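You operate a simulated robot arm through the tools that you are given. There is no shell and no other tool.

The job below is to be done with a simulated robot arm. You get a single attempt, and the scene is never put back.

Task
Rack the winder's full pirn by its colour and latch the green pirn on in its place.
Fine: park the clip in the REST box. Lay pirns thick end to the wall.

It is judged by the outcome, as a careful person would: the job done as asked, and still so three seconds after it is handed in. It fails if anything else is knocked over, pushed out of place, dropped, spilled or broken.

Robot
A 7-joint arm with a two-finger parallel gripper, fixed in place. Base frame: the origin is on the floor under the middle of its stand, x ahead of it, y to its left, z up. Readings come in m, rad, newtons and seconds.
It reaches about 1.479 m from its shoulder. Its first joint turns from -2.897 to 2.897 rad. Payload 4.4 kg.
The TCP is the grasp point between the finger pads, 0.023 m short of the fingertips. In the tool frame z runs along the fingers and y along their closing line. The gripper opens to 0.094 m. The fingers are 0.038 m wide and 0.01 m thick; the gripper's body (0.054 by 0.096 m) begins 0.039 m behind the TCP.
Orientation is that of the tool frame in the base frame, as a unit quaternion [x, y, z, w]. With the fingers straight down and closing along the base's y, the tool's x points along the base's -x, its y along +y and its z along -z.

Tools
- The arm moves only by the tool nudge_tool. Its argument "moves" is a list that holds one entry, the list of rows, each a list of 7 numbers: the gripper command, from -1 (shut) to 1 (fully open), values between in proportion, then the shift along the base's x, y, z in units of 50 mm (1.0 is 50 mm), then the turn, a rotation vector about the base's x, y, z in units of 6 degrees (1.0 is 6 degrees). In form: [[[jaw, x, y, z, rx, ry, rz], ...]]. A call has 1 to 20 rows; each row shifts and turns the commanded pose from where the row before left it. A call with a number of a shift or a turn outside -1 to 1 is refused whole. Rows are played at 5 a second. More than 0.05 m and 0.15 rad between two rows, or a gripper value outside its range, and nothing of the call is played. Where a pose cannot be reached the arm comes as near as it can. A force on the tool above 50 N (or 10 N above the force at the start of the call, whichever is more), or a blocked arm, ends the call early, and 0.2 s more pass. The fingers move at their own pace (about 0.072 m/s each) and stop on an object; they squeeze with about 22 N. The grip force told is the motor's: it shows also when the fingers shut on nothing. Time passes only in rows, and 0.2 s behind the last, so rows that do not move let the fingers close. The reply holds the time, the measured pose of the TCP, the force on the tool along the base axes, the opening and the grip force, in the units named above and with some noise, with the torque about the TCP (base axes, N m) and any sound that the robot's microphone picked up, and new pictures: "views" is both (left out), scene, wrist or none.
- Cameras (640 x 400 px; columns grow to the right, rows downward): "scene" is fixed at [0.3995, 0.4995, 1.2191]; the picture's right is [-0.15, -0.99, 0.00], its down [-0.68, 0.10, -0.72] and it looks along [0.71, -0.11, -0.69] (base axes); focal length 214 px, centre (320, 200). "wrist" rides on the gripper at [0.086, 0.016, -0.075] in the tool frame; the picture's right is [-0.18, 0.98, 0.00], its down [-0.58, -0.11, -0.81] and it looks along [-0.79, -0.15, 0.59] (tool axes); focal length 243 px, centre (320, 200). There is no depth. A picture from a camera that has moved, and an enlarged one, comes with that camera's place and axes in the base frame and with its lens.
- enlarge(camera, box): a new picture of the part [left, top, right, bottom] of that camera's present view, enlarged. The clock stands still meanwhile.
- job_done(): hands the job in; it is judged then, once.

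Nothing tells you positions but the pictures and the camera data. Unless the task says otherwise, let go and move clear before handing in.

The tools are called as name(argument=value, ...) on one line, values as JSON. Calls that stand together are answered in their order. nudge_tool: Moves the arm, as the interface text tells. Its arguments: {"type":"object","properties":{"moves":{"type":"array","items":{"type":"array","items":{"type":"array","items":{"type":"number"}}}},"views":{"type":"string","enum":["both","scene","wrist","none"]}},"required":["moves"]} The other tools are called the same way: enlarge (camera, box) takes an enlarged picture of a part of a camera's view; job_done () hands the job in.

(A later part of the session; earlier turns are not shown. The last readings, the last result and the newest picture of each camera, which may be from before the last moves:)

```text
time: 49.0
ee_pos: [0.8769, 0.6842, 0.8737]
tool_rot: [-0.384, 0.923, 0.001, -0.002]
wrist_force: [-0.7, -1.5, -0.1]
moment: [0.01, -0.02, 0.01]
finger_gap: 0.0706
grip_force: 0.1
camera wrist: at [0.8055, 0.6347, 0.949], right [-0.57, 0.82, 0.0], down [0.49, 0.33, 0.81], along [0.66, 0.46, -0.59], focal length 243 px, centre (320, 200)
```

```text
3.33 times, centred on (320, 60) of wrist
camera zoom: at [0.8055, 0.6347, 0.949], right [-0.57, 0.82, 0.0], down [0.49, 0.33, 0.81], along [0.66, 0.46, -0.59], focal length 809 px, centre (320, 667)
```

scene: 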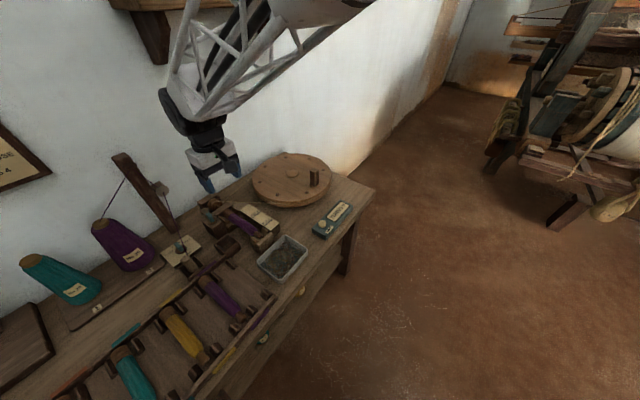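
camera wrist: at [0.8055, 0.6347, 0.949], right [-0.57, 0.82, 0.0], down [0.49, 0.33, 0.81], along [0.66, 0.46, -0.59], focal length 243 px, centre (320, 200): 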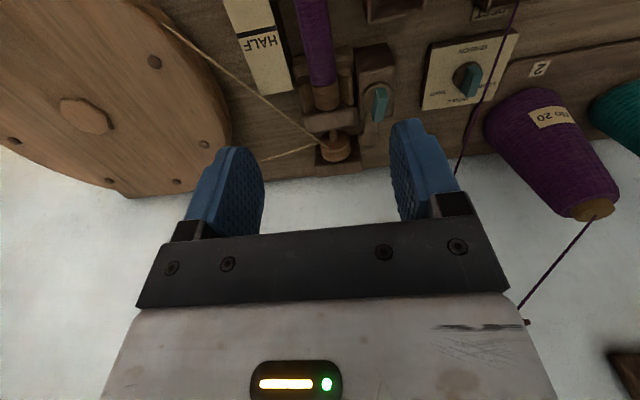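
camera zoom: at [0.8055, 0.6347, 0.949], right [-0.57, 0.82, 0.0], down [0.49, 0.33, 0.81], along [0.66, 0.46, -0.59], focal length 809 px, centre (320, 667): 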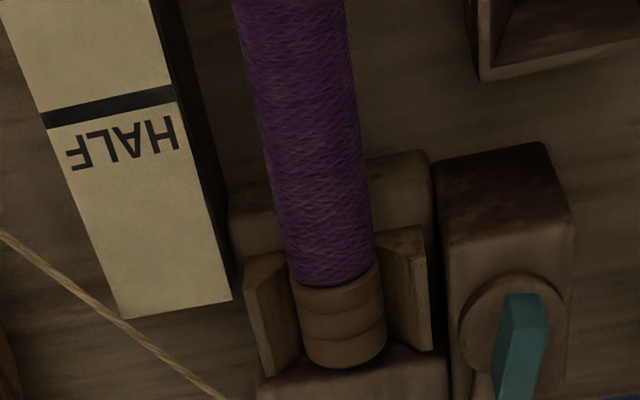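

nudge_tool(moves=[[[0.1, 0, -0.114, -0.4, 0, 0, 0], [0.1, 0, 0, -0.8, 0, 0, 0], [0.1, 0, 0, -0.8, 0, 0, 0], [0.1, 0, 0, -0.6, 0, 0, 0]]], views="both")

enlarge(camera="wrist", box=[224, 90, 416, 210])

```text
time: 50.0
ee_pos: [0.8781, 0.6812, 0.7456]
tool_rot: [-0.385, 0.923, 0.002, 0.0]
wrist_force: [-0.1, -0.8, 0.4]
moment: [-0.02, 0.03, -0.04]
finger_gap: 0.0518
grip_force: 0.0
camera wrist: at [0.8064, 0.6302, 0.8196], right [-0.57, 0.82, 0.0], down [0.49, 0.33, 0.81], along [0.66, 0.46, -0.59], focal length 243 px, centre (320, 200)
```

scene: 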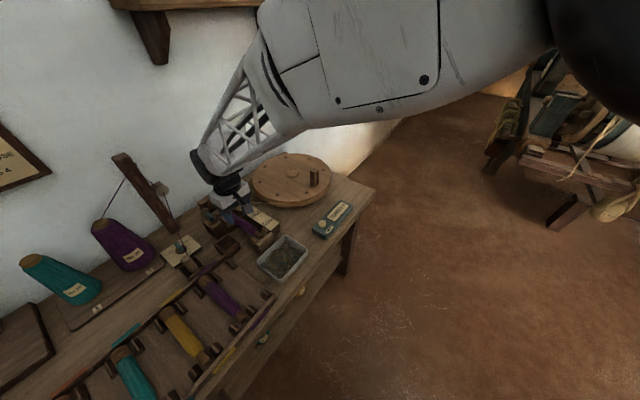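
wrist: 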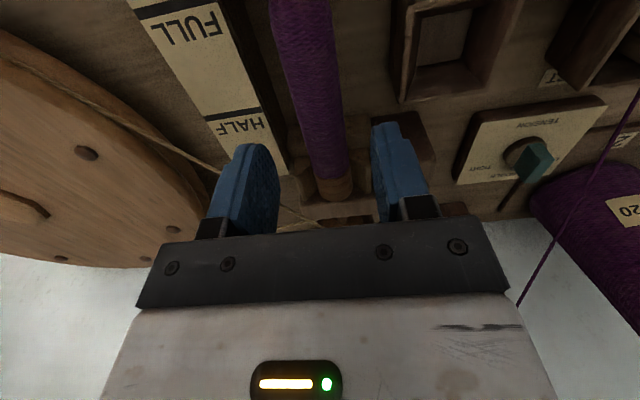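

```text
3.33 times, centred on (320, 150) of wrist
camera zoom: at [0.8064, 0.6302, 0.8196], right [-0.57, 0.82, 0.0], down [0.49, 0.33, 0.81], along [0.66, 0.46, -0.59], focal length 809 px, centre (320, 367)
```

zoom: 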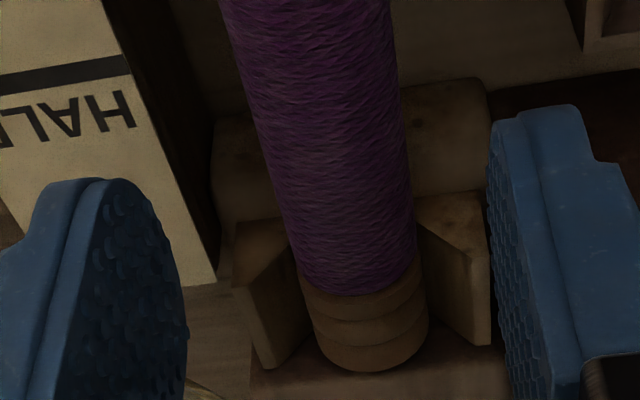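

nudge_tool(moves=[[[0.1, -0.01, -0.01, -0.4, 0, 0, 0], [0.1, 0, 0, -0.4, 0, 0, 0], [0.1, 0, 0, -0.35, 0, 0, 0], [0.1, 0, 0, 0, 0, 0, 0]]], views="wrist")

enlarge(camera="wrist", box=[224, 90, 416, 210])

```text
time: 50.7
ee_pos: [0.8786, 0.6787, 0.7037]
tool_rot: [-0.384, 0.923, 0.002, 0.0]
wrist_force: [-2.7, -2.5, 6.4]
moment: [-0.29, -0.04, -0.14]
finger_gap: 0.0518
grip_force: 0.1
stopped in row 3: the force on the tool passed its limit at 86 N (the readings are from after the stop); the commanded pose is now the measured one
camera wrist: at [0.8067, 0.6288, 0.7788], right [-0.57, 0.82, 0.0], down [0.49, 0.33, 0.81], along [0.66, 0.46, -0.59], focal length 243 px, centre (320, 200)
```

wrist: 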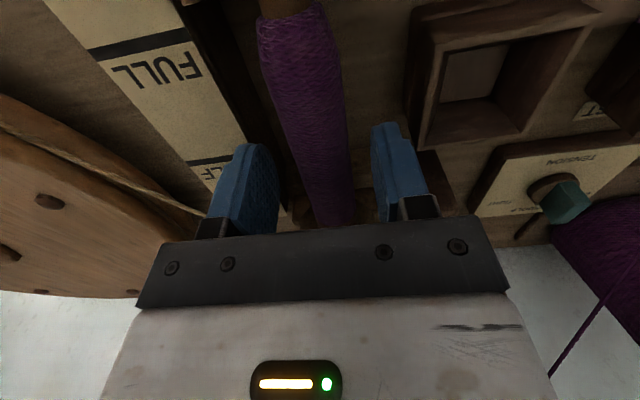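

```text
3.33 times, centred on (320, 150) of wrist
camera zoom: at [0.8067, 0.6288, 0.7788], right [-0.57, 0.82, 0.0], down [0.49, 0.33, 0.81], along [0.66, 0.46, -0.59], focal length 809 px, centre (320, 367)
```

zoom: 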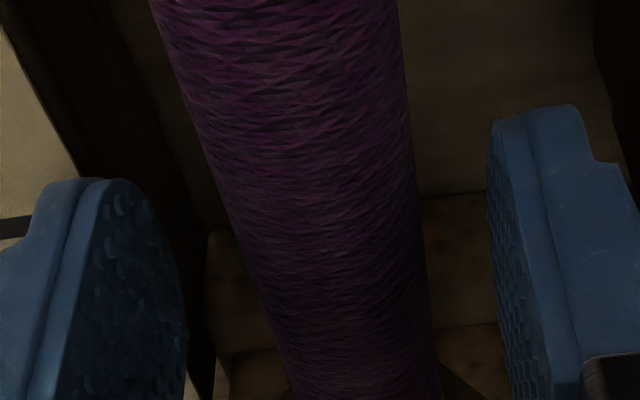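

The finger on the right touched the gauge block's top edge (its top is higher than I took it to be, ≈0.68). I'll rise, narrow the jaws and re-centre on the pirn.

nudge_tool(moves=[[[0.1, 0, 0, 0.3, 0, 0, 0], [-0.2, 0, 0, 0.5, 0, 0, 0], [-0.2, 0, 0, 0, 0, 0, 0]]], views="both")

enlarge(camera="wrist", box=[224, 90, 416, 210])

enlarge(camera="scene", box=[190, 190, 286, 250])

```text
time: 51.5
ee_pos: [0.8791, 0.6779, 0.7441]
tool_rot: [-0.385, 0.923, 0.001, 0.0]
wrist_force: [0.3, -0.6, -0.9]
moment: [-0.05, -0.02, 0.05]
finger_gap: 0.0376
grip_force: 0.0
camera wrist: at [0.8063, 0.6278, 0.8193], right [-0.57, 0.82, 0.0], down [0.49, 0.33, 0.81], along [0.66, 0.46, -0.59], focal length 243 px, centre (320, 200)
```

scene: 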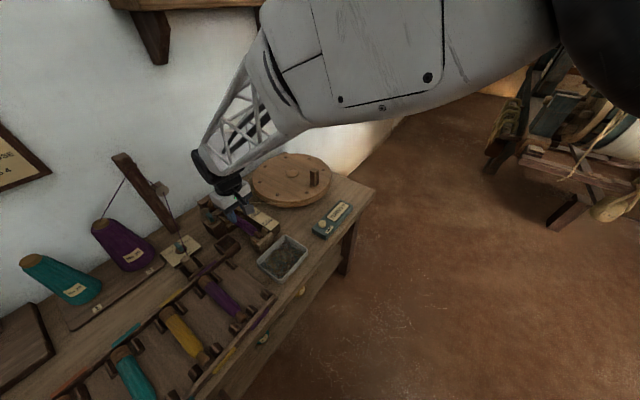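
wrist: 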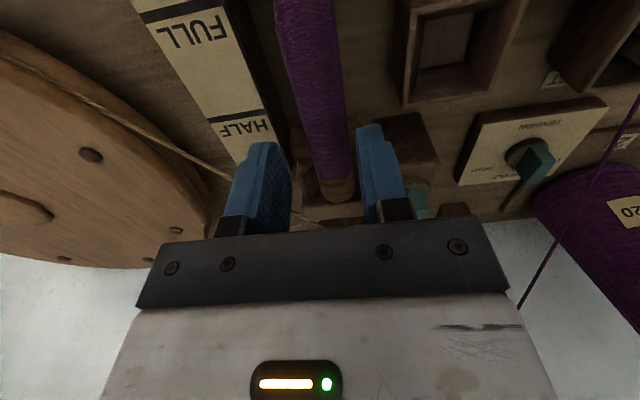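

```text
3.33 times, centred on (320, 150) of wrist
camera zoom: at [0.8063, 0.6278, 0.8193], right [-0.57, 0.82, 0.0], down [0.49, 0.33, 0.81], along [0.66, 0.46, -0.59], focal length 809 px, centre (320, 367)
```

zoom: 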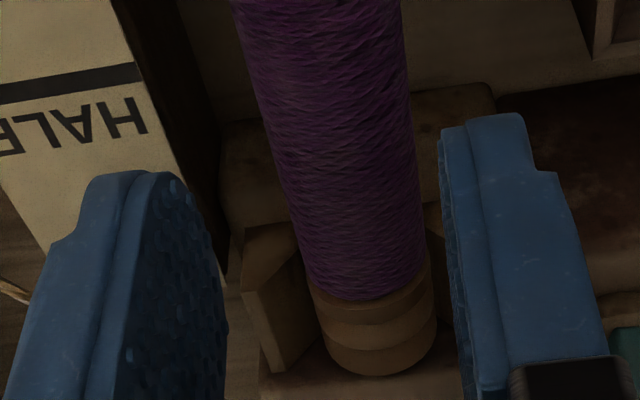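

```text
6.67 times, centred on (238, 220) of scene
camera zoom: at [0.3995, 0.4995, 1.2191], right [-0.15, -0.99, 0.0], down [-0.68, 0.1, -0.72], along [0.71, -0.11, -0.69], focal length 1430 px, centre (867, 67)
```

zoom: 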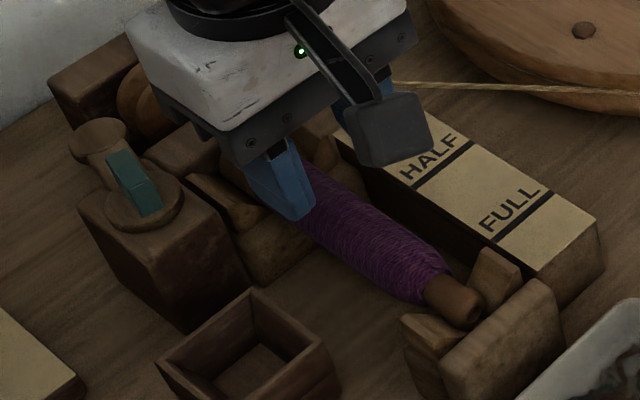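

nudge_tool(moves=[[[-0.2, -0.012, 0.012, -0.3, 0, 0, 0], [-0.2, 0, 0, -0.3, 0, 0, 0], [-0.2, 0, 0, 0, 0, 0, 0]]], views="wrist")

enlarge(camera="wrist", box=[224, 90, 416, 210])

```text
time: 52.3
ee_pos: [0.8783, 0.6798, 0.7143]
tool_rot: [-0.383, 0.924, 0.002, 0.0]
wrist_force: [-0.1, 0.1, 0.3]
moment: [-0.01, 0.0, 0.02]
finger_gap: 0.0374
grip_force: 0.1
camera wrist: at [0.8057, 0.6285, 0.7891], right [-0.57, 0.82, 0.0], down [0.49, 0.33, 0.81], along [0.66, 0.46, -0.59], focal length 243 px, centre (320, 200)
```

wrist: 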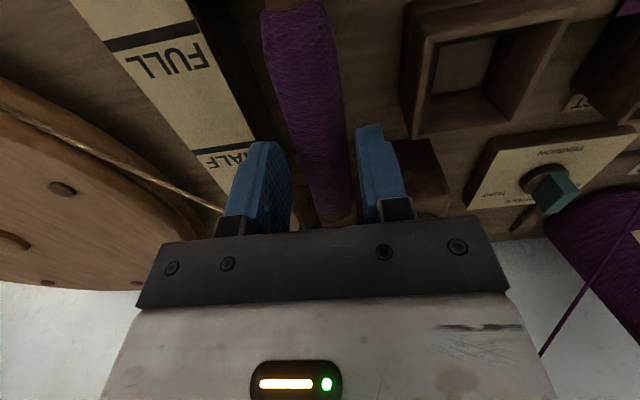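

```text
3.33 times, centred on (320, 150) of wrist
camera zoom: at [0.8057, 0.6285, 0.7891], right [-0.57, 0.82, 0.0], down [0.49, 0.33, 0.81], along [0.66, 0.46, -0.59], focal length 809 px, centre (320, 367)
```

zoom: 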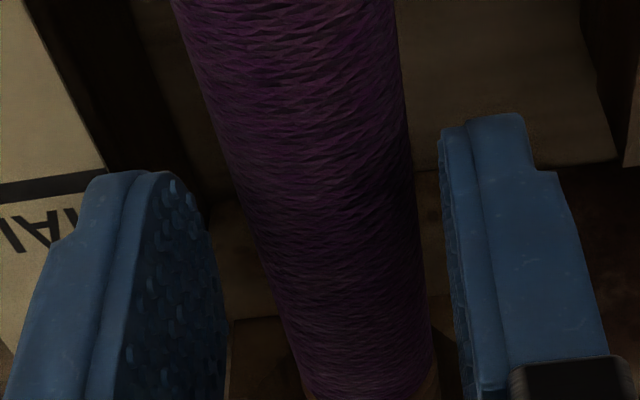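

nudge_tool(moves=[[[-0.2, 0, 0, -0.25, 0, 0, 0], [-0.2, 0, 0, -0.22, 0, 0, 0], [-0.2, 0, 0, 0, 0, 0, 0]]], views="none")

```text
time: 53.1
ee_pos: [0.8773, 0.678, 0.6904]
tool_rot: [-0.385, 0.923, 0.002, -0.001]
wrist_force: [-0.3, 1.0, 0.1]
moment: [0.0, 0.02, 0.02]
finger_gap: 0.0378
grip_force: 0.1
```

nudge_tool(moves=[[[-1, 0, 0, 0, 0, 0, 0], [-1, 0, 0, 0, 0, 0, 0], [-1, 0, 0, 0, 0, 0, 0]]], views="wrist")

enlarge(camera="wrist", box=[224, 90, 416, 210])

```text
time: 53.9
ee_pos: [0.8769, 0.6807, 0.6904]
tool_rot: [-0.385, 0.923, 0.002, -0.001]
wrist_force: [-1.4, 1.5, -0.2]
moment: [0.0, 0.09, -0.17]
finger_gap: 0.0275
grip_force: 22.6
camera wrist: at [0.8053, 0.6288, 0.765], right [-0.57, 0.82, 0.0], down [0.49, 0.33, 0.81], along [0.66, 0.46, -0.59], focal length 243 px, centre (320, 200)
```

wrist: 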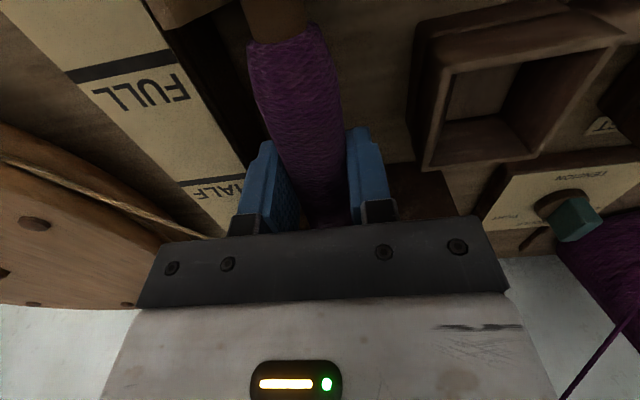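

```text
3.33 times, centred on (320, 150) of wrist
camera zoom: at [0.8053, 0.6288, 0.765], right [-0.57, 0.82, 0.0], down [0.49, 0.33, 0.81], along [0.66, 0.46, -0.59], focal length 809 px, centre (320, 367)
```

zoom: 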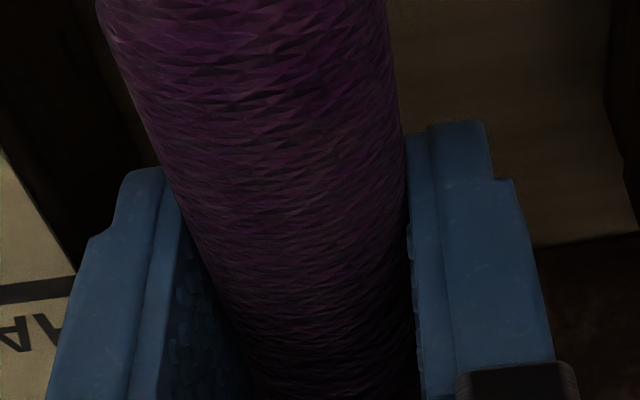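

nudge_tool(moves=[[[-1, 0, 0, 0.06, 0, 0, 0], [-1, 0, 0, 0.06, 0, 0, 0], [-1, 0, 0, 0, 0, 0, 0]]], views="none")

```text
time: 54.7
ee_pos: [0.8781, 0.6786, 0.6954]
tool_rot: [-0.385, 0.923, 0.002, -0.001]
wrist_force: [0.0, -0.3, 0.7]
moment: [-0.02, 0.0, -0.02]
finger_gap: 0.0273
grip_force: 22.2
```

nudge_tool(moves=[[[-1, 0, 0, 0.15, 0, 0, 0], [-1, 0, 0, 0.2, 0, 0, 0], [-1, 0, 0, 0.3, 0, 0, 0]]], views="both")

enlarge(camera="scene", box=[190, 190, 286, 250])

```text
time: 55.5
ee_pos: [0.8768, 0.6783, 0.7287]
tool_rot: [-0.384, 0.923, 0.001, -0.001]
wrist_force: [-0.6, -0.9, -1.3]
moment: [0.0, 0.0, 0.02]
finger_gap: 0.0271
grip_force: 21.6
camera wrist: at [0.8054, 0.6285, 0.8037], right [-0.57, 0.82, 0.0], down [0.49, 0.33, 0.81], along [0.66, 0.46, -0.59], focal length 243 px, centre (320, 200)
```

scene: 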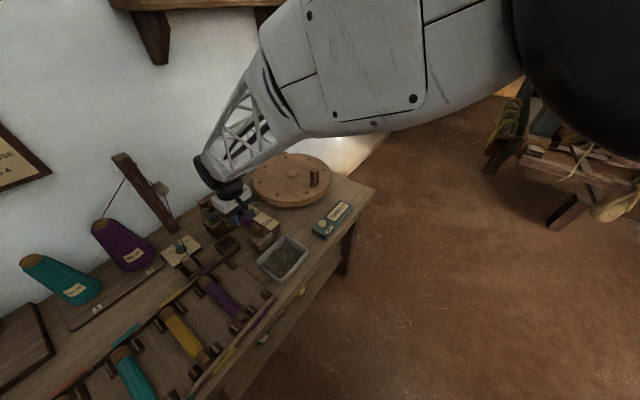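
wrist: 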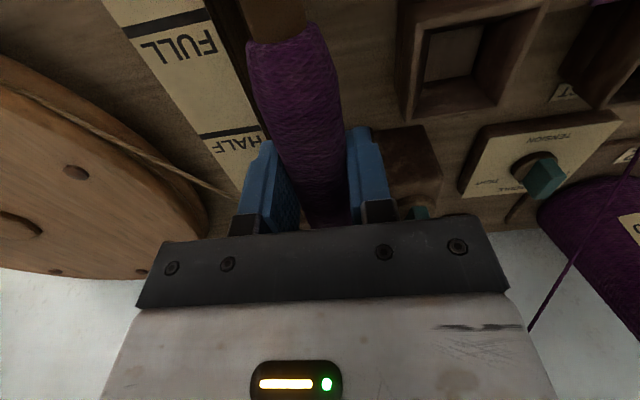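

```text
6.67 times, centred on (238, 220) of scene
camera zoom: at [0.3995, 0.4995, 1.2191], right [-0.15, -0.99, 0.0], down [-0.68, 0.1, -0.72], along [0.71, -0.11, -0.69], focal length 1430 px, centre (867, 67)
```

zoom: 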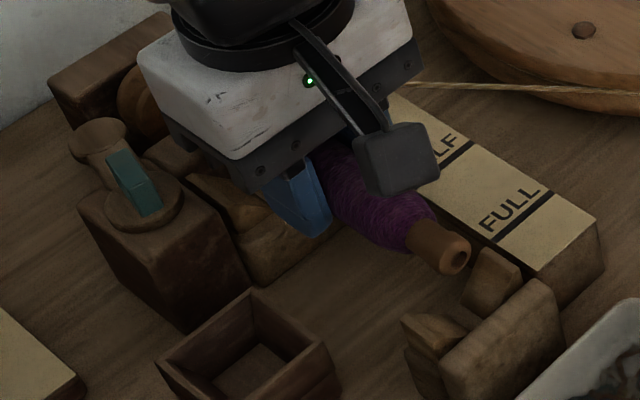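

enlarge(camera="scene", box=[192, 260, 288, 320])

enlarge(camera="scene", box=[184, 250, 248, 290])

enlarge(camera="scene", box=[224, 290, 288, 330])

```text
6.67 times, centred on (240, 290) of scene
camera zoom: at [0.3995, 0.4995, 1.2191], right [-0.15, -0.99, 0.0], down [-0.68, 0.1, -0.72], along [0.71, -0.11, -0.69], focal length 1430 px, centre (853, -400)
```

zoom: 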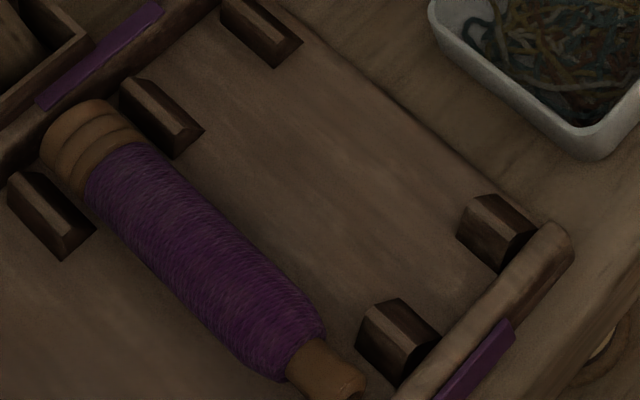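

```text
10.00 times, centred on (216, 270) of scene
camera zoom: at [0.3995, 0.4995, 1.2191], right [-0.15, -0.99, 0.0], down [-0.68, 0.1, -0.72], along [0.71, -0.11, -0.69], focal length 2145 px, centre (1360, -500)
```

zoom: 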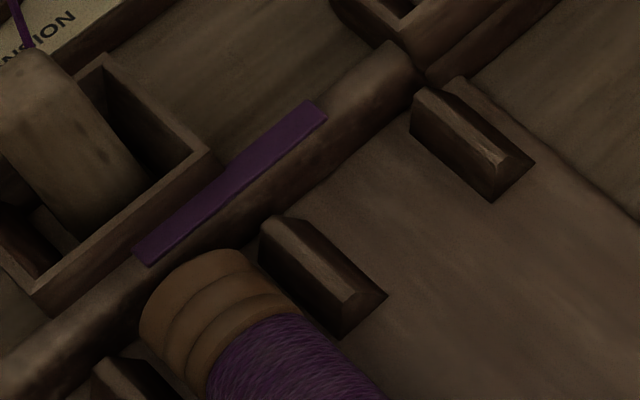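

```text
10.00 times, centred on (256, 310) of scene
camera zoom: at [0.3995, 0.4995, 1.2191], right [-0.15, -0.99, 0.0], down [-0.68, 0.1, -0.72], along [0.71, -0.11, -0.69], focal length 2145 px, centre (960, -900)
```

zoom: 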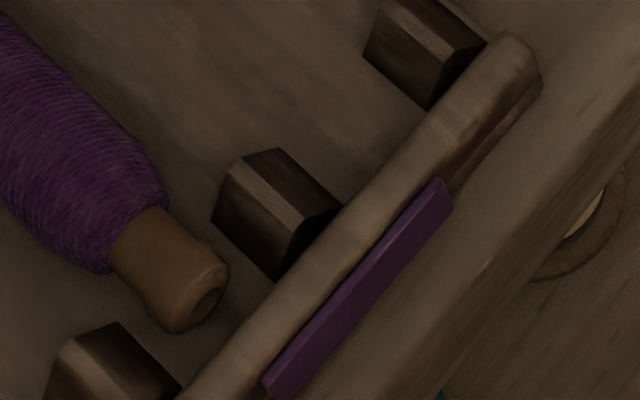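

The full purple pirn is free of the winder. I'll raise it and carry it over the empty purple slot (slot nearest the winder, centre ≈ (0.699, 0.680)), butt toward the wall.

nudge_tool(moves=[[[-1, 0, 0, 0.7, 0, 0, 0], [-1, 0, 0, 0.7, 0, 0, 0], [-1, -0.8, 0, 0, 0, 0, 0], [-1, -0.9, 0.01, 0, 0, 0, 0], [-1, -0.9, 0.02, 0, 0, 0, 0], [-1, -0.9, 0.01, 0, 0, 0, 0], [-1, 0, 0, 0, 0, 0, 0]]], views="both")

enlarge(camera="wrist", box=[200, 0, 440, 150])

enlarge(camera="scene", box=[170, 210, 298, 290])

```text
time: 57.1
ee_pos: [0.6996, 0.6822, 0.7992]
tool_rot: [-0.384, 0.923, 0.001, -0.001]
wrist_force: [0.1, 0.7, -0.3]
moment: [0.02, 0.03, 0.0]
finger_gap: 0.0273
grip_force: 21.9
camera wrist: at [0.6279, 0.632, 0.8741], right [-0.57, 0.82, 0.0], down [0.49, 0.33, 0.81], along [0.66, 0.46, -0.59], focal length 243 px, centre (320, 200)
```

scene: 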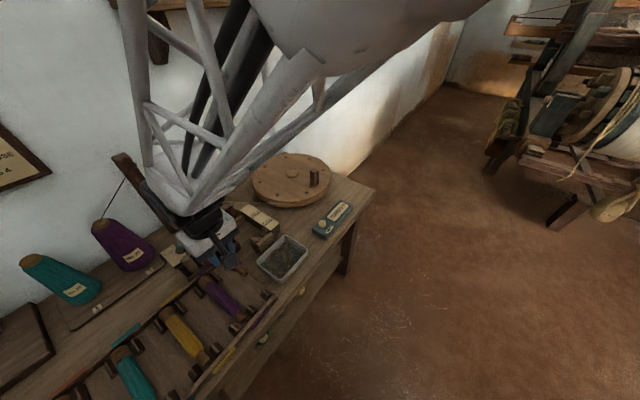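
wrist: 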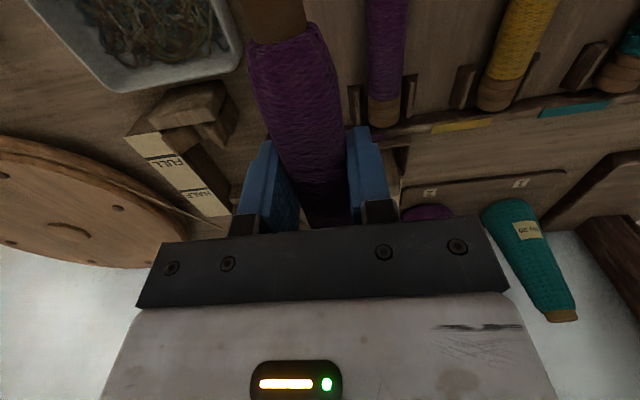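

```text
2.67 times, centred on (320, 75) of wrist
camera zoom: at [0.6279, 0.632, 0.8741], right [-0.57, 0.82, 0.0], down [0.49, 0.33, 0.81], along [0.66, 0.46, -0.59], focal length 647 px, centre (320, 533)
```

zoom: 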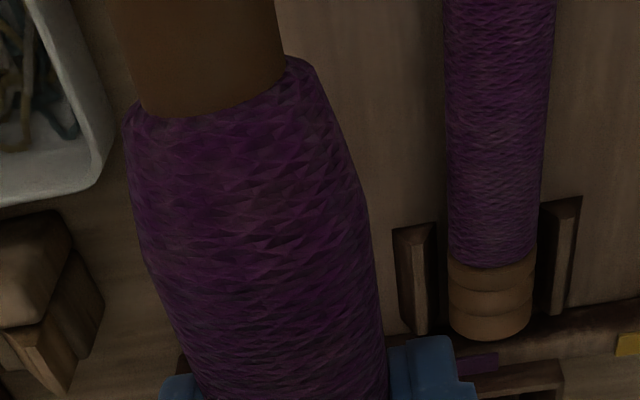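

```text
5.00 times, centred on (234, 250) of scene
camera zoom: at [0.3995, 0.4995, 1.2191], right [-0.15, -0.99, 0.0], down [-0.68, 0.1, -0.72], along [0.71, -0.11, -0.69], focal length 1072 px, centre (750, -50)
```

zoom: 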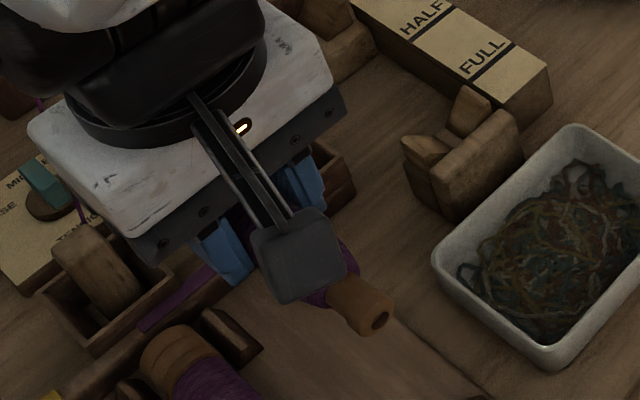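

nudge_tool(moves=[[[-1, -0.02, -0.02, -0.6, 0, 0, 0], [-1, 0, 0, -0.7, 0, 0, 0], [-1, 0, 0, -0.6, 0, 0, 0]]], views="both")

enlarge(camera="wrist", box=[200, 0, 440, 150])

enlarge(camera="scene", box=[190, 240, 286, 300])

```text
time: 57.9
ee_pos: [0.7035, 0.6822, 0.7046]
tool_rot: [-0.383, 0.924, 0.002, -0.001]
wrist_force: [0.0, 0.2, -0.6]
moment: [-0.04, 0.03, 0.01]
finger_gap: 0.0273
grip_force: 22.0
camera wrist: at [0.6313, 0.6312, 0.779], right [-0.57, 0.82, 0.0], down [0.49, 0.33, 0.81], along [0.66, 0.46, -0.59], focal length 243 px, centre (320, 200)
```

scene: 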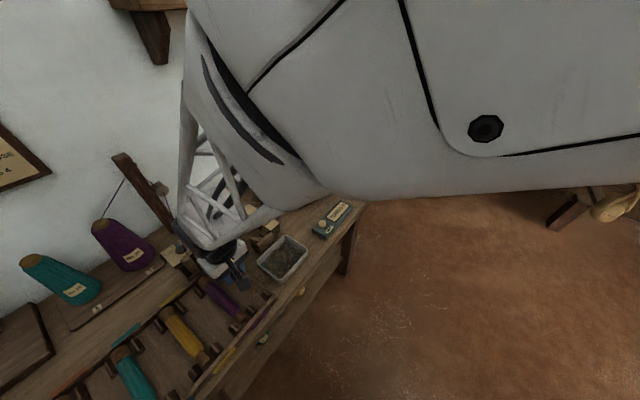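
wrist: 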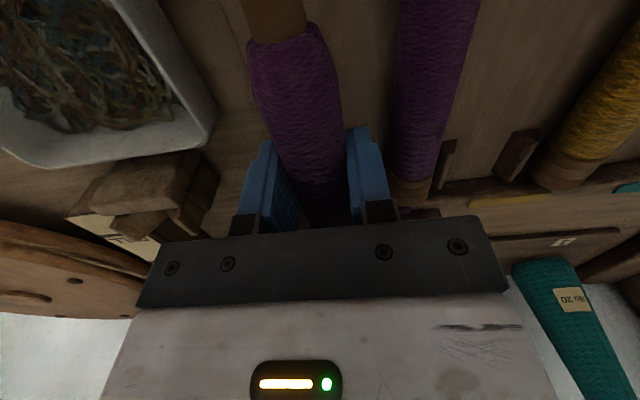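

```text
2.67 times, centred on (320, 75) of wrist
camera zoom: at [0.6313, 0.6312, 0.779], right [-0.57, 0.82, 0.0], down [0.49, 0.33, 0.81], along [0.66, 0.46, -0.59], focal length 647 px, centre (320, 533)
```

zoom: 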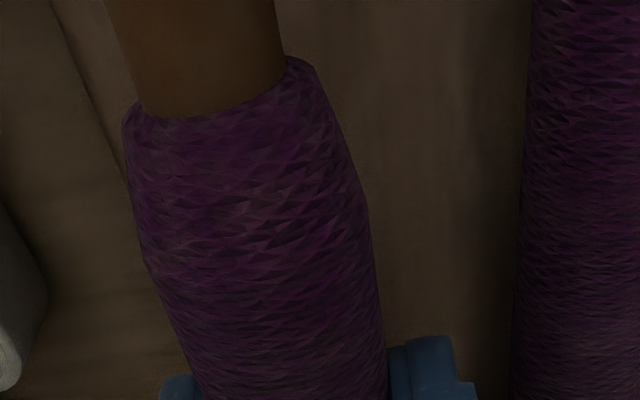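

```text
6.67 times, centred on (238, 270) of scene
camera zoom: at [0.3995, 0.4995, 1.2191], right [-0.15, -0.99, 0.0], down [-0.68, 0.1, -0.72], along [0.71, -0.11, -0.69], focal length 1430 px, centre (867, -267)
```

zoom: 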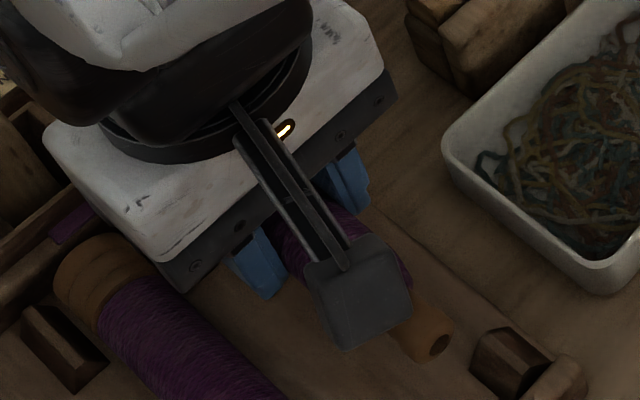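

nudge_tool(moves=[[[-1, -0.03, 0.02, -0.3, 0, 0, 0], [-1, 0, 0, -0.25, 0, 0, 0], [-1, 0, 0, -0.15, 0, 0, 0]]], views="none")

```text
time: 58.9
ee_pos: [0.7016, 0.6813, 0.6717]
tool_rot: [-0.384, 0.923, 0.002, 0.002]
wrist_force: [-1.0, -0.4, 5.2]
moment: [-0.06, 0.11, 0.03]
finger_gap: 0.0271
grip_force: 22.4
stopped in row 3: the force on the tool passed its limit at 53 N (the readings are from after the stop); the commanded pose is now the measured one
```

nudge_tool(moves=[[[-1, 0, 0, 0.02, 0, 0, 0]]], views="both")

enlarge(camera="wrist", box=[200, 0, 440, 150])

enlarge(camera="scene", box=[190, 250, 286, 310])

```text
time: 59.3
ee_pos: [0.7012, 0.6814, 0.672]
tool_rot: [-0.384, 0.923, 0.001, 0.0]
wrist_force: [-0.2, 0.4, 0.2]
moment: [-0.05, 0.07, 0.0]
finger_gap: 0.027
grip_force: 22.7
camera wrist: at [0.6288, 0.6307, 0.7463], right [-0.57, 0.82, 0.0], down [0.49, 0.33, 0.81], along [0.66, 0.46, -0.59], focal length 243 px, centre (320, 200)
```

scene: 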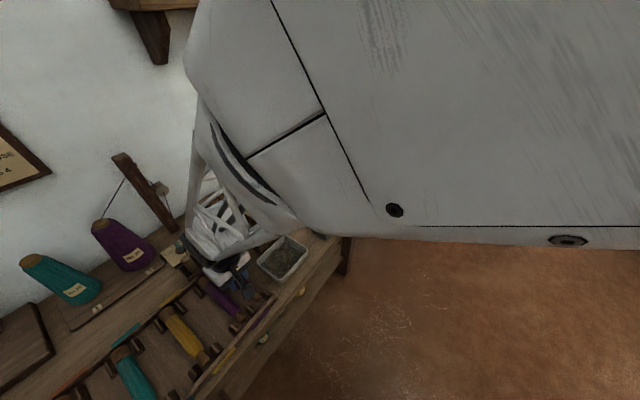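
wrist: 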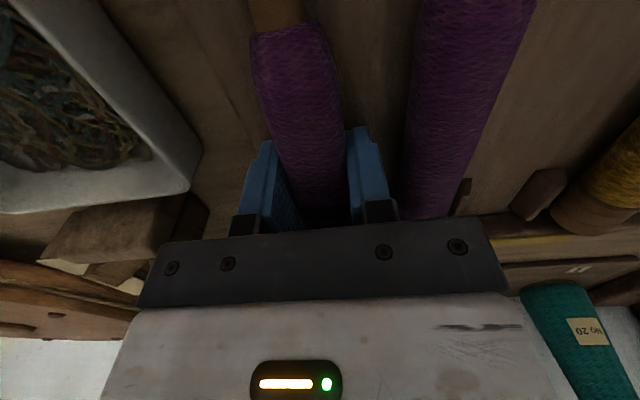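

```text
2.67 times, centred on (320, 75) of wrist
camera zoom: at [0.6288, 0.6307, 0.7463], right [-0.57, 0.82, 0.0], down [0.49, 0.33, 0.81], along [0.66, 0.46, -0.59], focal length 647 px, centre (320, 533)
```

zoom: 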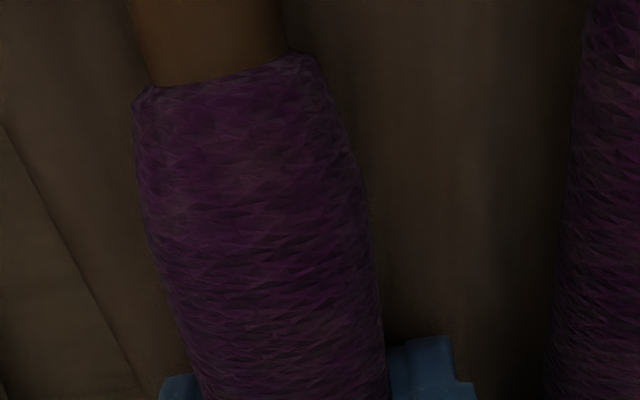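

```text
6.67 times, centred on (238, 280) of scene
camera zoom: at [0.3995, 0.4995, 1.2191], right [-0.15, -0.99, 0.0], down [-0.68, 0.1, -0.72], along [0.71, -0.11, -0.69], focal length 1430 px, centre (867, -333)
```

zoom: 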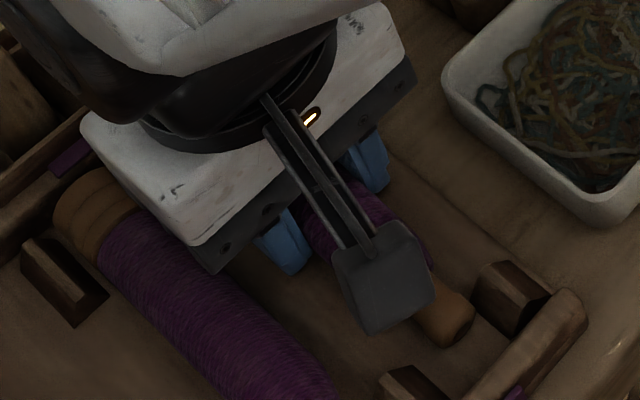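

Fingertips have just met the rack plate; the pirn sits about 2 mm above its bed, centred in the slot. I'll open the jaws slightly to lay it down.

nudge_tool(moves=[[[-0.36, 0, 0, 0, 0, 0, 0], [-0.25, 0, 0, 0, 0, 0, 0], [-0.15, 0, 0, 0, 0, 0, 0], [-0.15, 0, 0, 0, 0, 0, 0]]], views="both")

enlarge(camera="wrist", box=[200, 0, 440, 150])

enlarge(camera="scene", box=[190, 250, 286, 310])

```text
time: 60.3
ee_pos: [0.7005, 0.6813, 0.6716]
tool_rot: [-0.384, 0.924, 0.002, 0.0]
wrist_force: [0.6, -0.1, 0.2]
moment: [0.05, -0.02, 0.0]
finger_gap: 0.0401
grip_force: 0.0
camera wrist: at [0.6289, 0.6309, 0.7466], right [-0.57, 0.82, 0.0], down [0.49, 0.33, 0.81], along [0.66, 0.46, -0.59], focal length 243 px, centre (320, 200)
```

scene: 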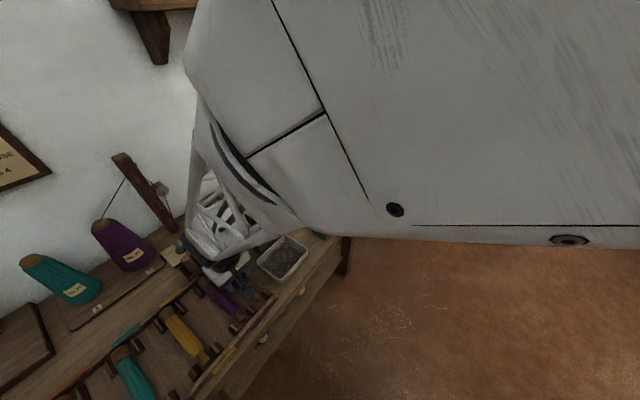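
wrist: 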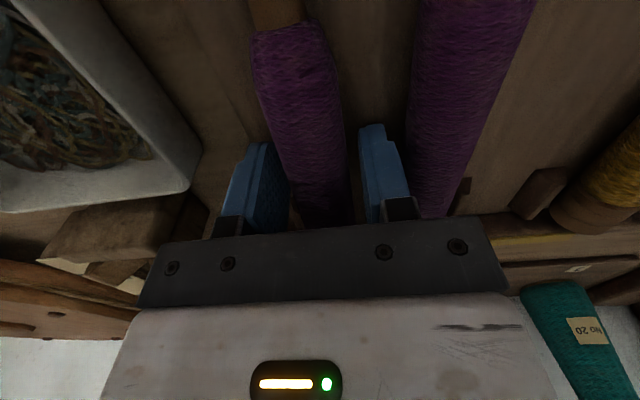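

```text
2.67 times, centred on (320, 75) of wrist
camera zoom: at [0.6289, 0.6309, 0.7466], right [-0.57, 0.82, 0.0], down [0.49, 0.33, 0.81], along [0.66, 0.46, -0.59], focal length 647 px, centre (320, 533)
```

zoom: 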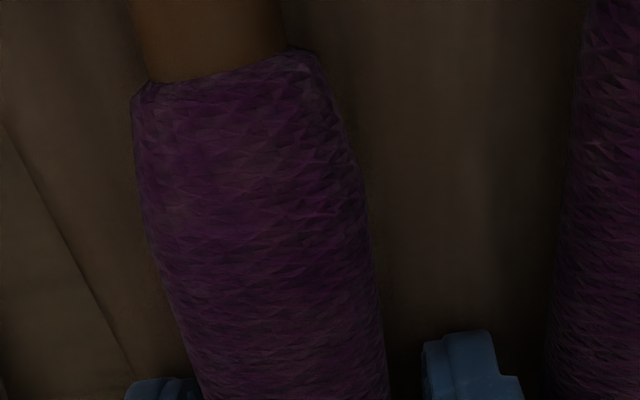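

```text
6.67 times, centred on (238, 280) of scene
camera zoom: at [0.3995, 0.4995, 1.2191], right [-0.15, -0.99, 0.0], down [-0.68, 0.1, -0.72], along [0.71, -0.11, -0.69], focal length 1430 px, centre (867, -333)
```

zoom: 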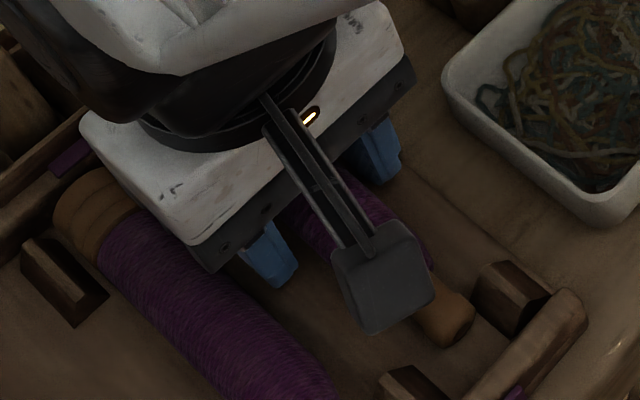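

nudge_tool(moves=[[[-0.15, 0, 0, 0.2, 0, 0, 0], [-0.15, 0, 0, 0.5, 0, 0, 0], [-0.15, 0, 0, 0.9, 0, 0, 0], [-0.15, 0, 0, 0.9, 0, 0, 0], [0.3, 0, 0, 0.9, 0, 0, 0]]], views="both")

enlarge(camera="wrist", box=[240, 0, 432, 120])

enlarge(camera="scene", box=[190, 250, 286, 310])

```text
time: 61.5
ee_pos: [0.7014, 0.6801, 0.8429]
tool_rot: [-0.384, 0.923, 0.001, 0.0]
wrist_force: [-0.2, -1.2, -1.1]
moment: [-0.02, -0.01, 0.0]
finger_gap: 0.0614
grip_force: 0.1
camera wrist: at [0.6302, 0.6304, 0.9174], right [-0.57, 0.82, 0.0], down [0.49, 0.33, 0.81], along [0.66, 0.46, -0.59], focal length 243 px, centre (320, 200)
```

scene: 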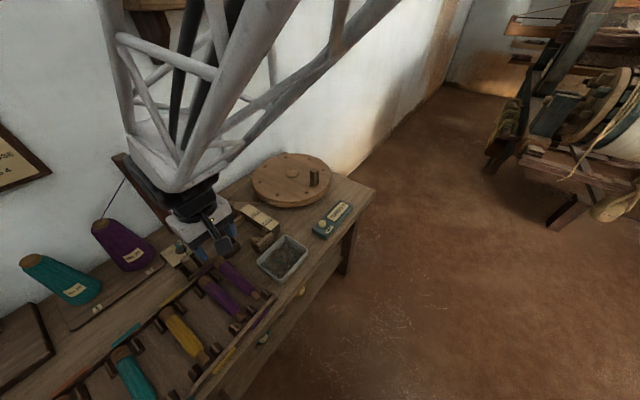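
wrist: 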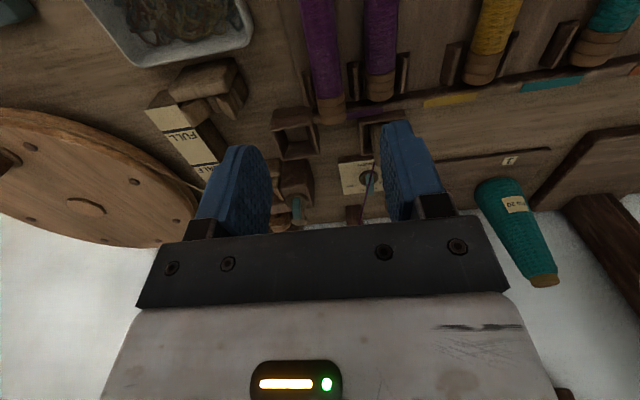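

```text
3.33 times, centred on (336, 60) of wrist
camera zoom: at [0.6302, 0.6304, 0.9174], right [-0.57, 0.82, 0.0], down [0.49, 0.33, 0.81], along [0.66, 0.46, -0.59], focal length 809 px, centre (267, 667)
```

zoom: 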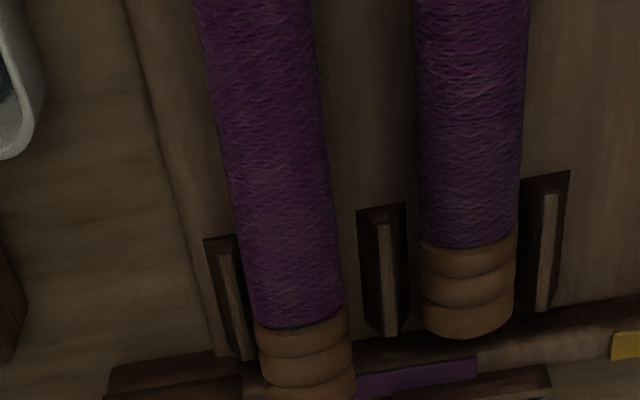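

```text
6.67 times, centred on (238, 280) of scene
camera zoom: at [0.3995, 0.4995, 1.2191], right [-0.15, -0.99, 0.0], down [-0.68, 0.1, -0.72], along [0.71, -0.11, -0.69], focal length 1430 px, centre (867, -333)
```

zoom: 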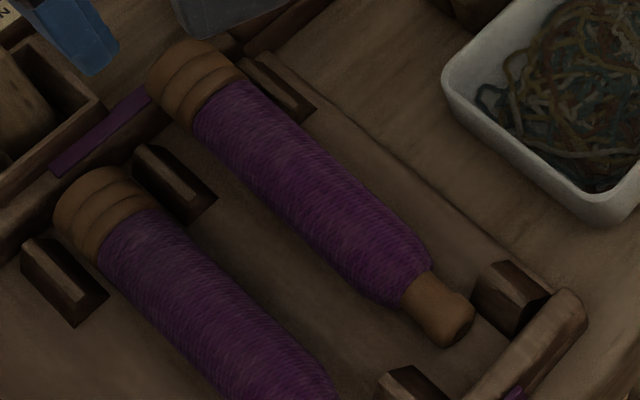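

The pirn's butt is resting on the rear rail – it's about 11 mm too far to the wall (and ~3 mm to the side). I'll pick it up again, shift it toward the front and set it properly into the slot.

nudge_tool(moves=[[[-0.15, 0, 0, -0.8, 0, 0, 0], [-0.15, 0, 0, -0.9, 0, 0, 0], [-0.15, 0, 0, -0.9, 0, 0, 0], [-0.15, 0, 0, -0.5, 0, 0, 0], [-0.15, 0, 0, -0.2, 0, 0, 0], [-1, 0, 0, 0, 0, 0, 0], [-1, 0, 0, 0, 0, 0, 0], [-1, 0, 0, 0, 0, 0, 0]]], views="wrist")

```text
time: 63.3
ee_pos: [0.7007, 0.681, 0.6749]
tool_rot: [-0.385, 0.923, 0.001, -0.001]
wrist_force: [0.3, 0.3, 0.1]
moment: [0.02, 0.0, -0.01]
finger_gap: 0.0272
grip_force: 21.9
camera wrist: at [0.6297, 0.6305, 0.7506], right [-0.57, 0.82, 0.0], down [0.49, 0.33, 0.81], along [0.66, 0.46, -0.59], focal length 243 px, centre (320, 200)
```

wrist: 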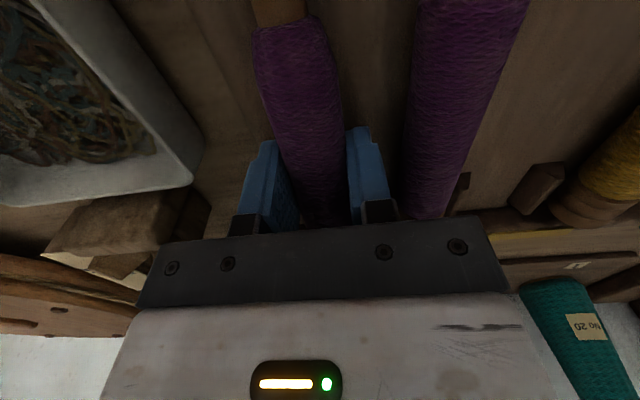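

nudge_tool(moves=[[[-1, 0, 0, 0.25, 0, 0, 0], [-1, 0, 0, 0.35, 0, 0, 0], [-1, -0.106, -0.064, 0, -0.3, 0.3, 0], [-1, -0.106, -0.064, 0, -0.3, 0.3, 0], [-1, 0, 0, 0, 0, 0, 0]]], views="both")

enlarge(camera="scene", box=[190, 250, 286, 310])

```text
time: 64.5
ee_pos: [0.6902, 0.6758, 0.7069]
tool_rot: [-0.385, 0.922, -0.015, -0.04]
wrist_force: [0.8, -0.1, -0.7]
moment: [-0.02, -0.01, 0.0]
finger_gap: 0.0275
grip_force: 22.2
camera wrist: at [0.6231, 0.6299, 0.7895], right [-0.57, 0.82, -0.01], down [0.54, 0.38, 0.75], along [0.62, 0.42, -0.66], focal length 243 px, centre (320, 200)
```

scene: 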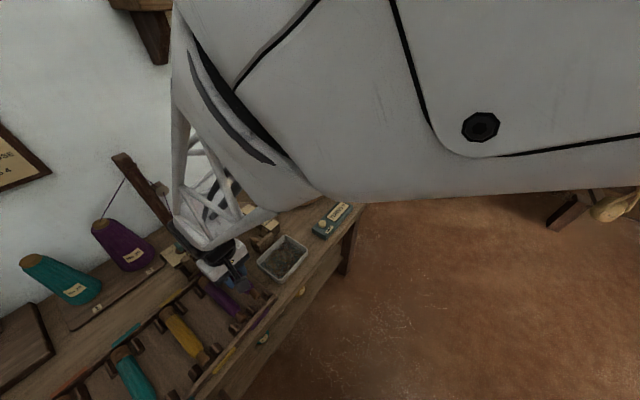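
wrist: 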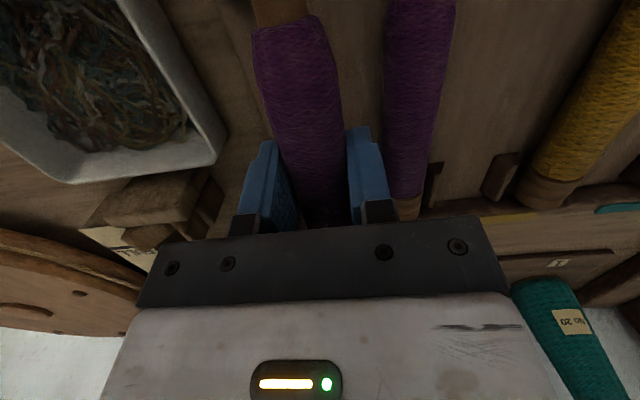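

```text
6.67 times, centred on (238, 280) of scene
camera zoom: at [0.3995, 0.4995, 1.2191], right [-0.15, -0.99, 0.0], down [-0.68, 0.1, -0.72], along [0.71, -0.11, -0.69], focal length 1430 px, centre (867, -333)
```

zoom: 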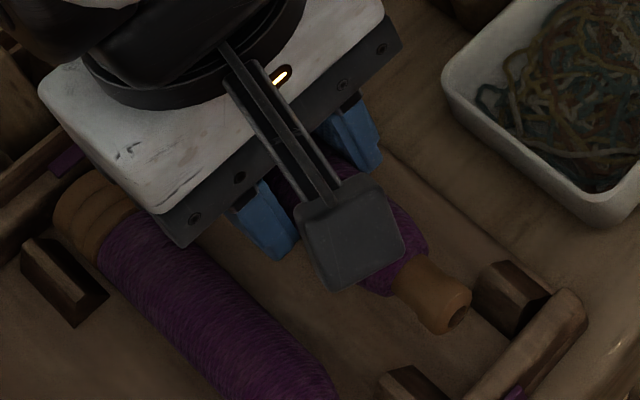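

nudge_tool(moves=[[[-1, 0, 0, -0.3, 0, 0, 0], [-1, 0, 0, -0.25, 0, 0, 0], [-1, 0, 0, -0.08, 0, 0, 0], [-1, 0, 0, -0.08, 0, 0, 0]]], views="none")

```text
time: 65.5
ee_pos: [0.6899, 0.6744, 0.6732]
tool_rot: [-0.384, 0.922, -0.014, -0.04]
wrist_force: [-2.0, -3.7, 10.3]
moment: [-0.07, -0.18, -0.05]
finger_gap: 0.0274
grip_force: 22.3
```

enlarge(camera="scene", box=[190, 250, 286, 310])

enlarge(camera="scene", box=[230, 280, 278, 310])

enlarge(camera="wrist", box=[200, 0, 440, 150])

```text
6.67 times, centred on (238, 280) of scene
camera zoom: at [0.3995, 0.4995, 1.2191], right [-0.15, -0.99, 0.0], down [-0.68, 0.1, -0.72], along [0.71, -0.11, -0.69], focal length 1430 px, centre (867, -333)
```

zoom: 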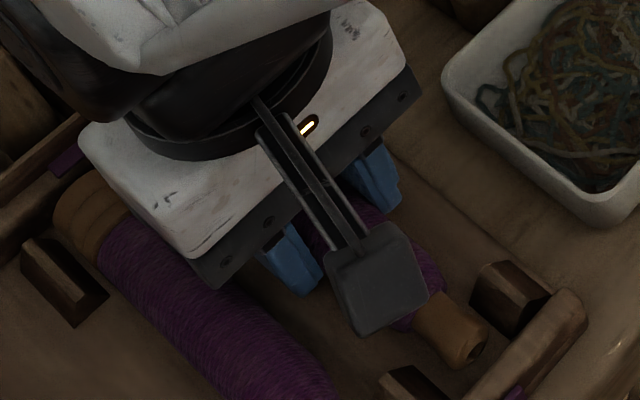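

```text
13.33 times, centred on (254, 295) of scene
camera zoom: at [0.3995, 0.4995, 1.2191], right [-0.15, -0.99, 0.0], down [-0.68, 0.1, -0.72], along [0.71, -0.11, -0.69], focal length 2860 px, centre (1200, -1067)
```

zoom: 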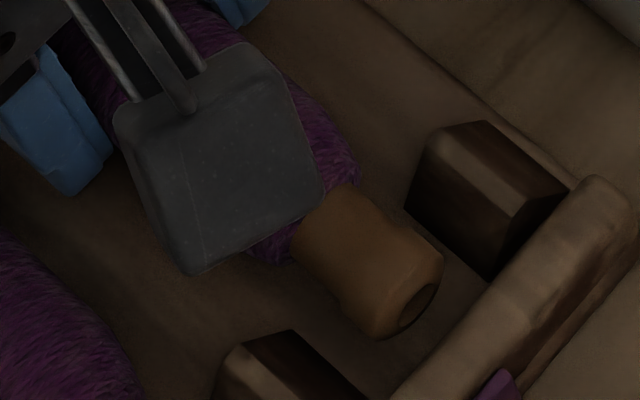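

```text
2.67 times, centred on (320, 75) of wrist
camera zoom: at [0.6238, 0.6301, 0.7549], right [-0.57, 0.82, -0.01], down [0.54, 0.38, 0.75], along [0.62, 0.42, -0.66], focal length 647 px, centre (320, 533)
```

zoom: 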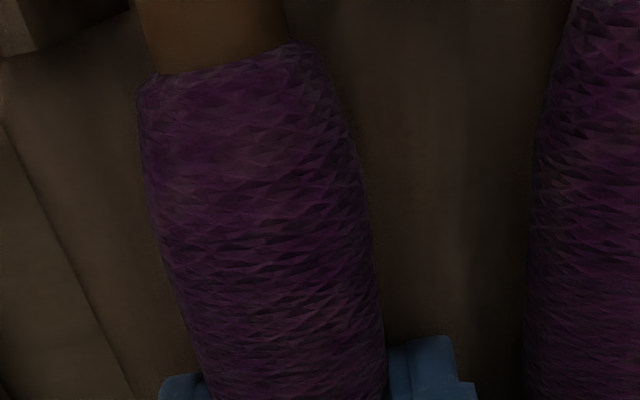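

nudge_tool(moves=[[[-0.36, 0, 0, 0, 0, 0, 0], [-0.25, 0, 0, 0, 0, 0, 0], [-0.15, 0, 0, 0, 0, 0, 0], [-0.15, 0, 0, 0, 0, 0, 0]]], views="scene")

enlarge(camera="scene", box=[190, 250, 286, 310])

```text
time: 66.5
ee_pos: [0.6904, 0.6763, 0.6725]
tool_rot: [-0.385, 0.922, -0.014, -0.04]
wrist_force: [-11.5, 13.2, 19.7]
moment: [0.3, -0.21, 0.4]
finger_gap: 0.0324
grip_force: 0.0
```

scene: 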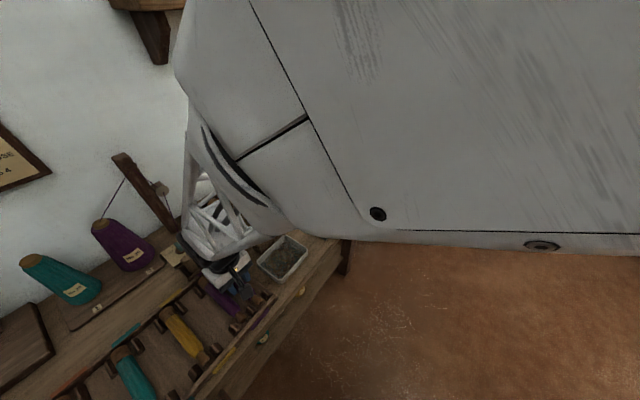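

```text
6.67 times, centred on (238, 280) of scene
camera zoom: at [0.3995, 0.4995, 1.2191], right [-0.15, -0.99, 0.0], down [-0.68, 0.1, -0.72], along [0.71, -0.11, -0.69], focal length 1430 px, centre (867, -333)
```

zoom: 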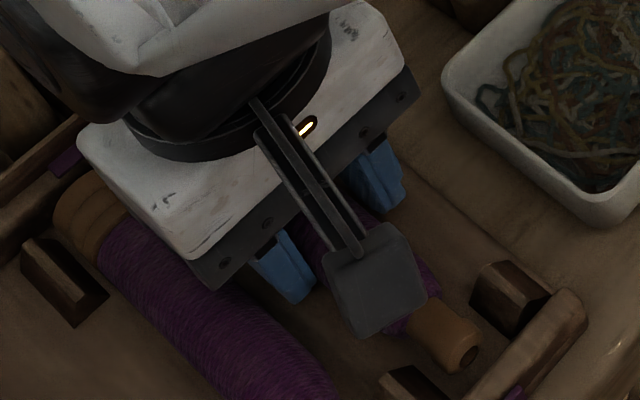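

nudge_tool(moves=[[[-0.3, 0, 0, 0.06, 0, 0, 0], [-0.3, 0, 0, 0, 0, 0, 0]]], views="none")

```text
time: 67.1
ee_pos: [0.6911, 0.6754, 0.6739]
tool_rot: [-0.384, 0.922, -0.015, -0.041]
wrist_force: [-0.8, -0.2, 0.4]
moment: [0.0, 0.02, 0.03]
finger_gap: 0.0329
grip_force: 0.1
```

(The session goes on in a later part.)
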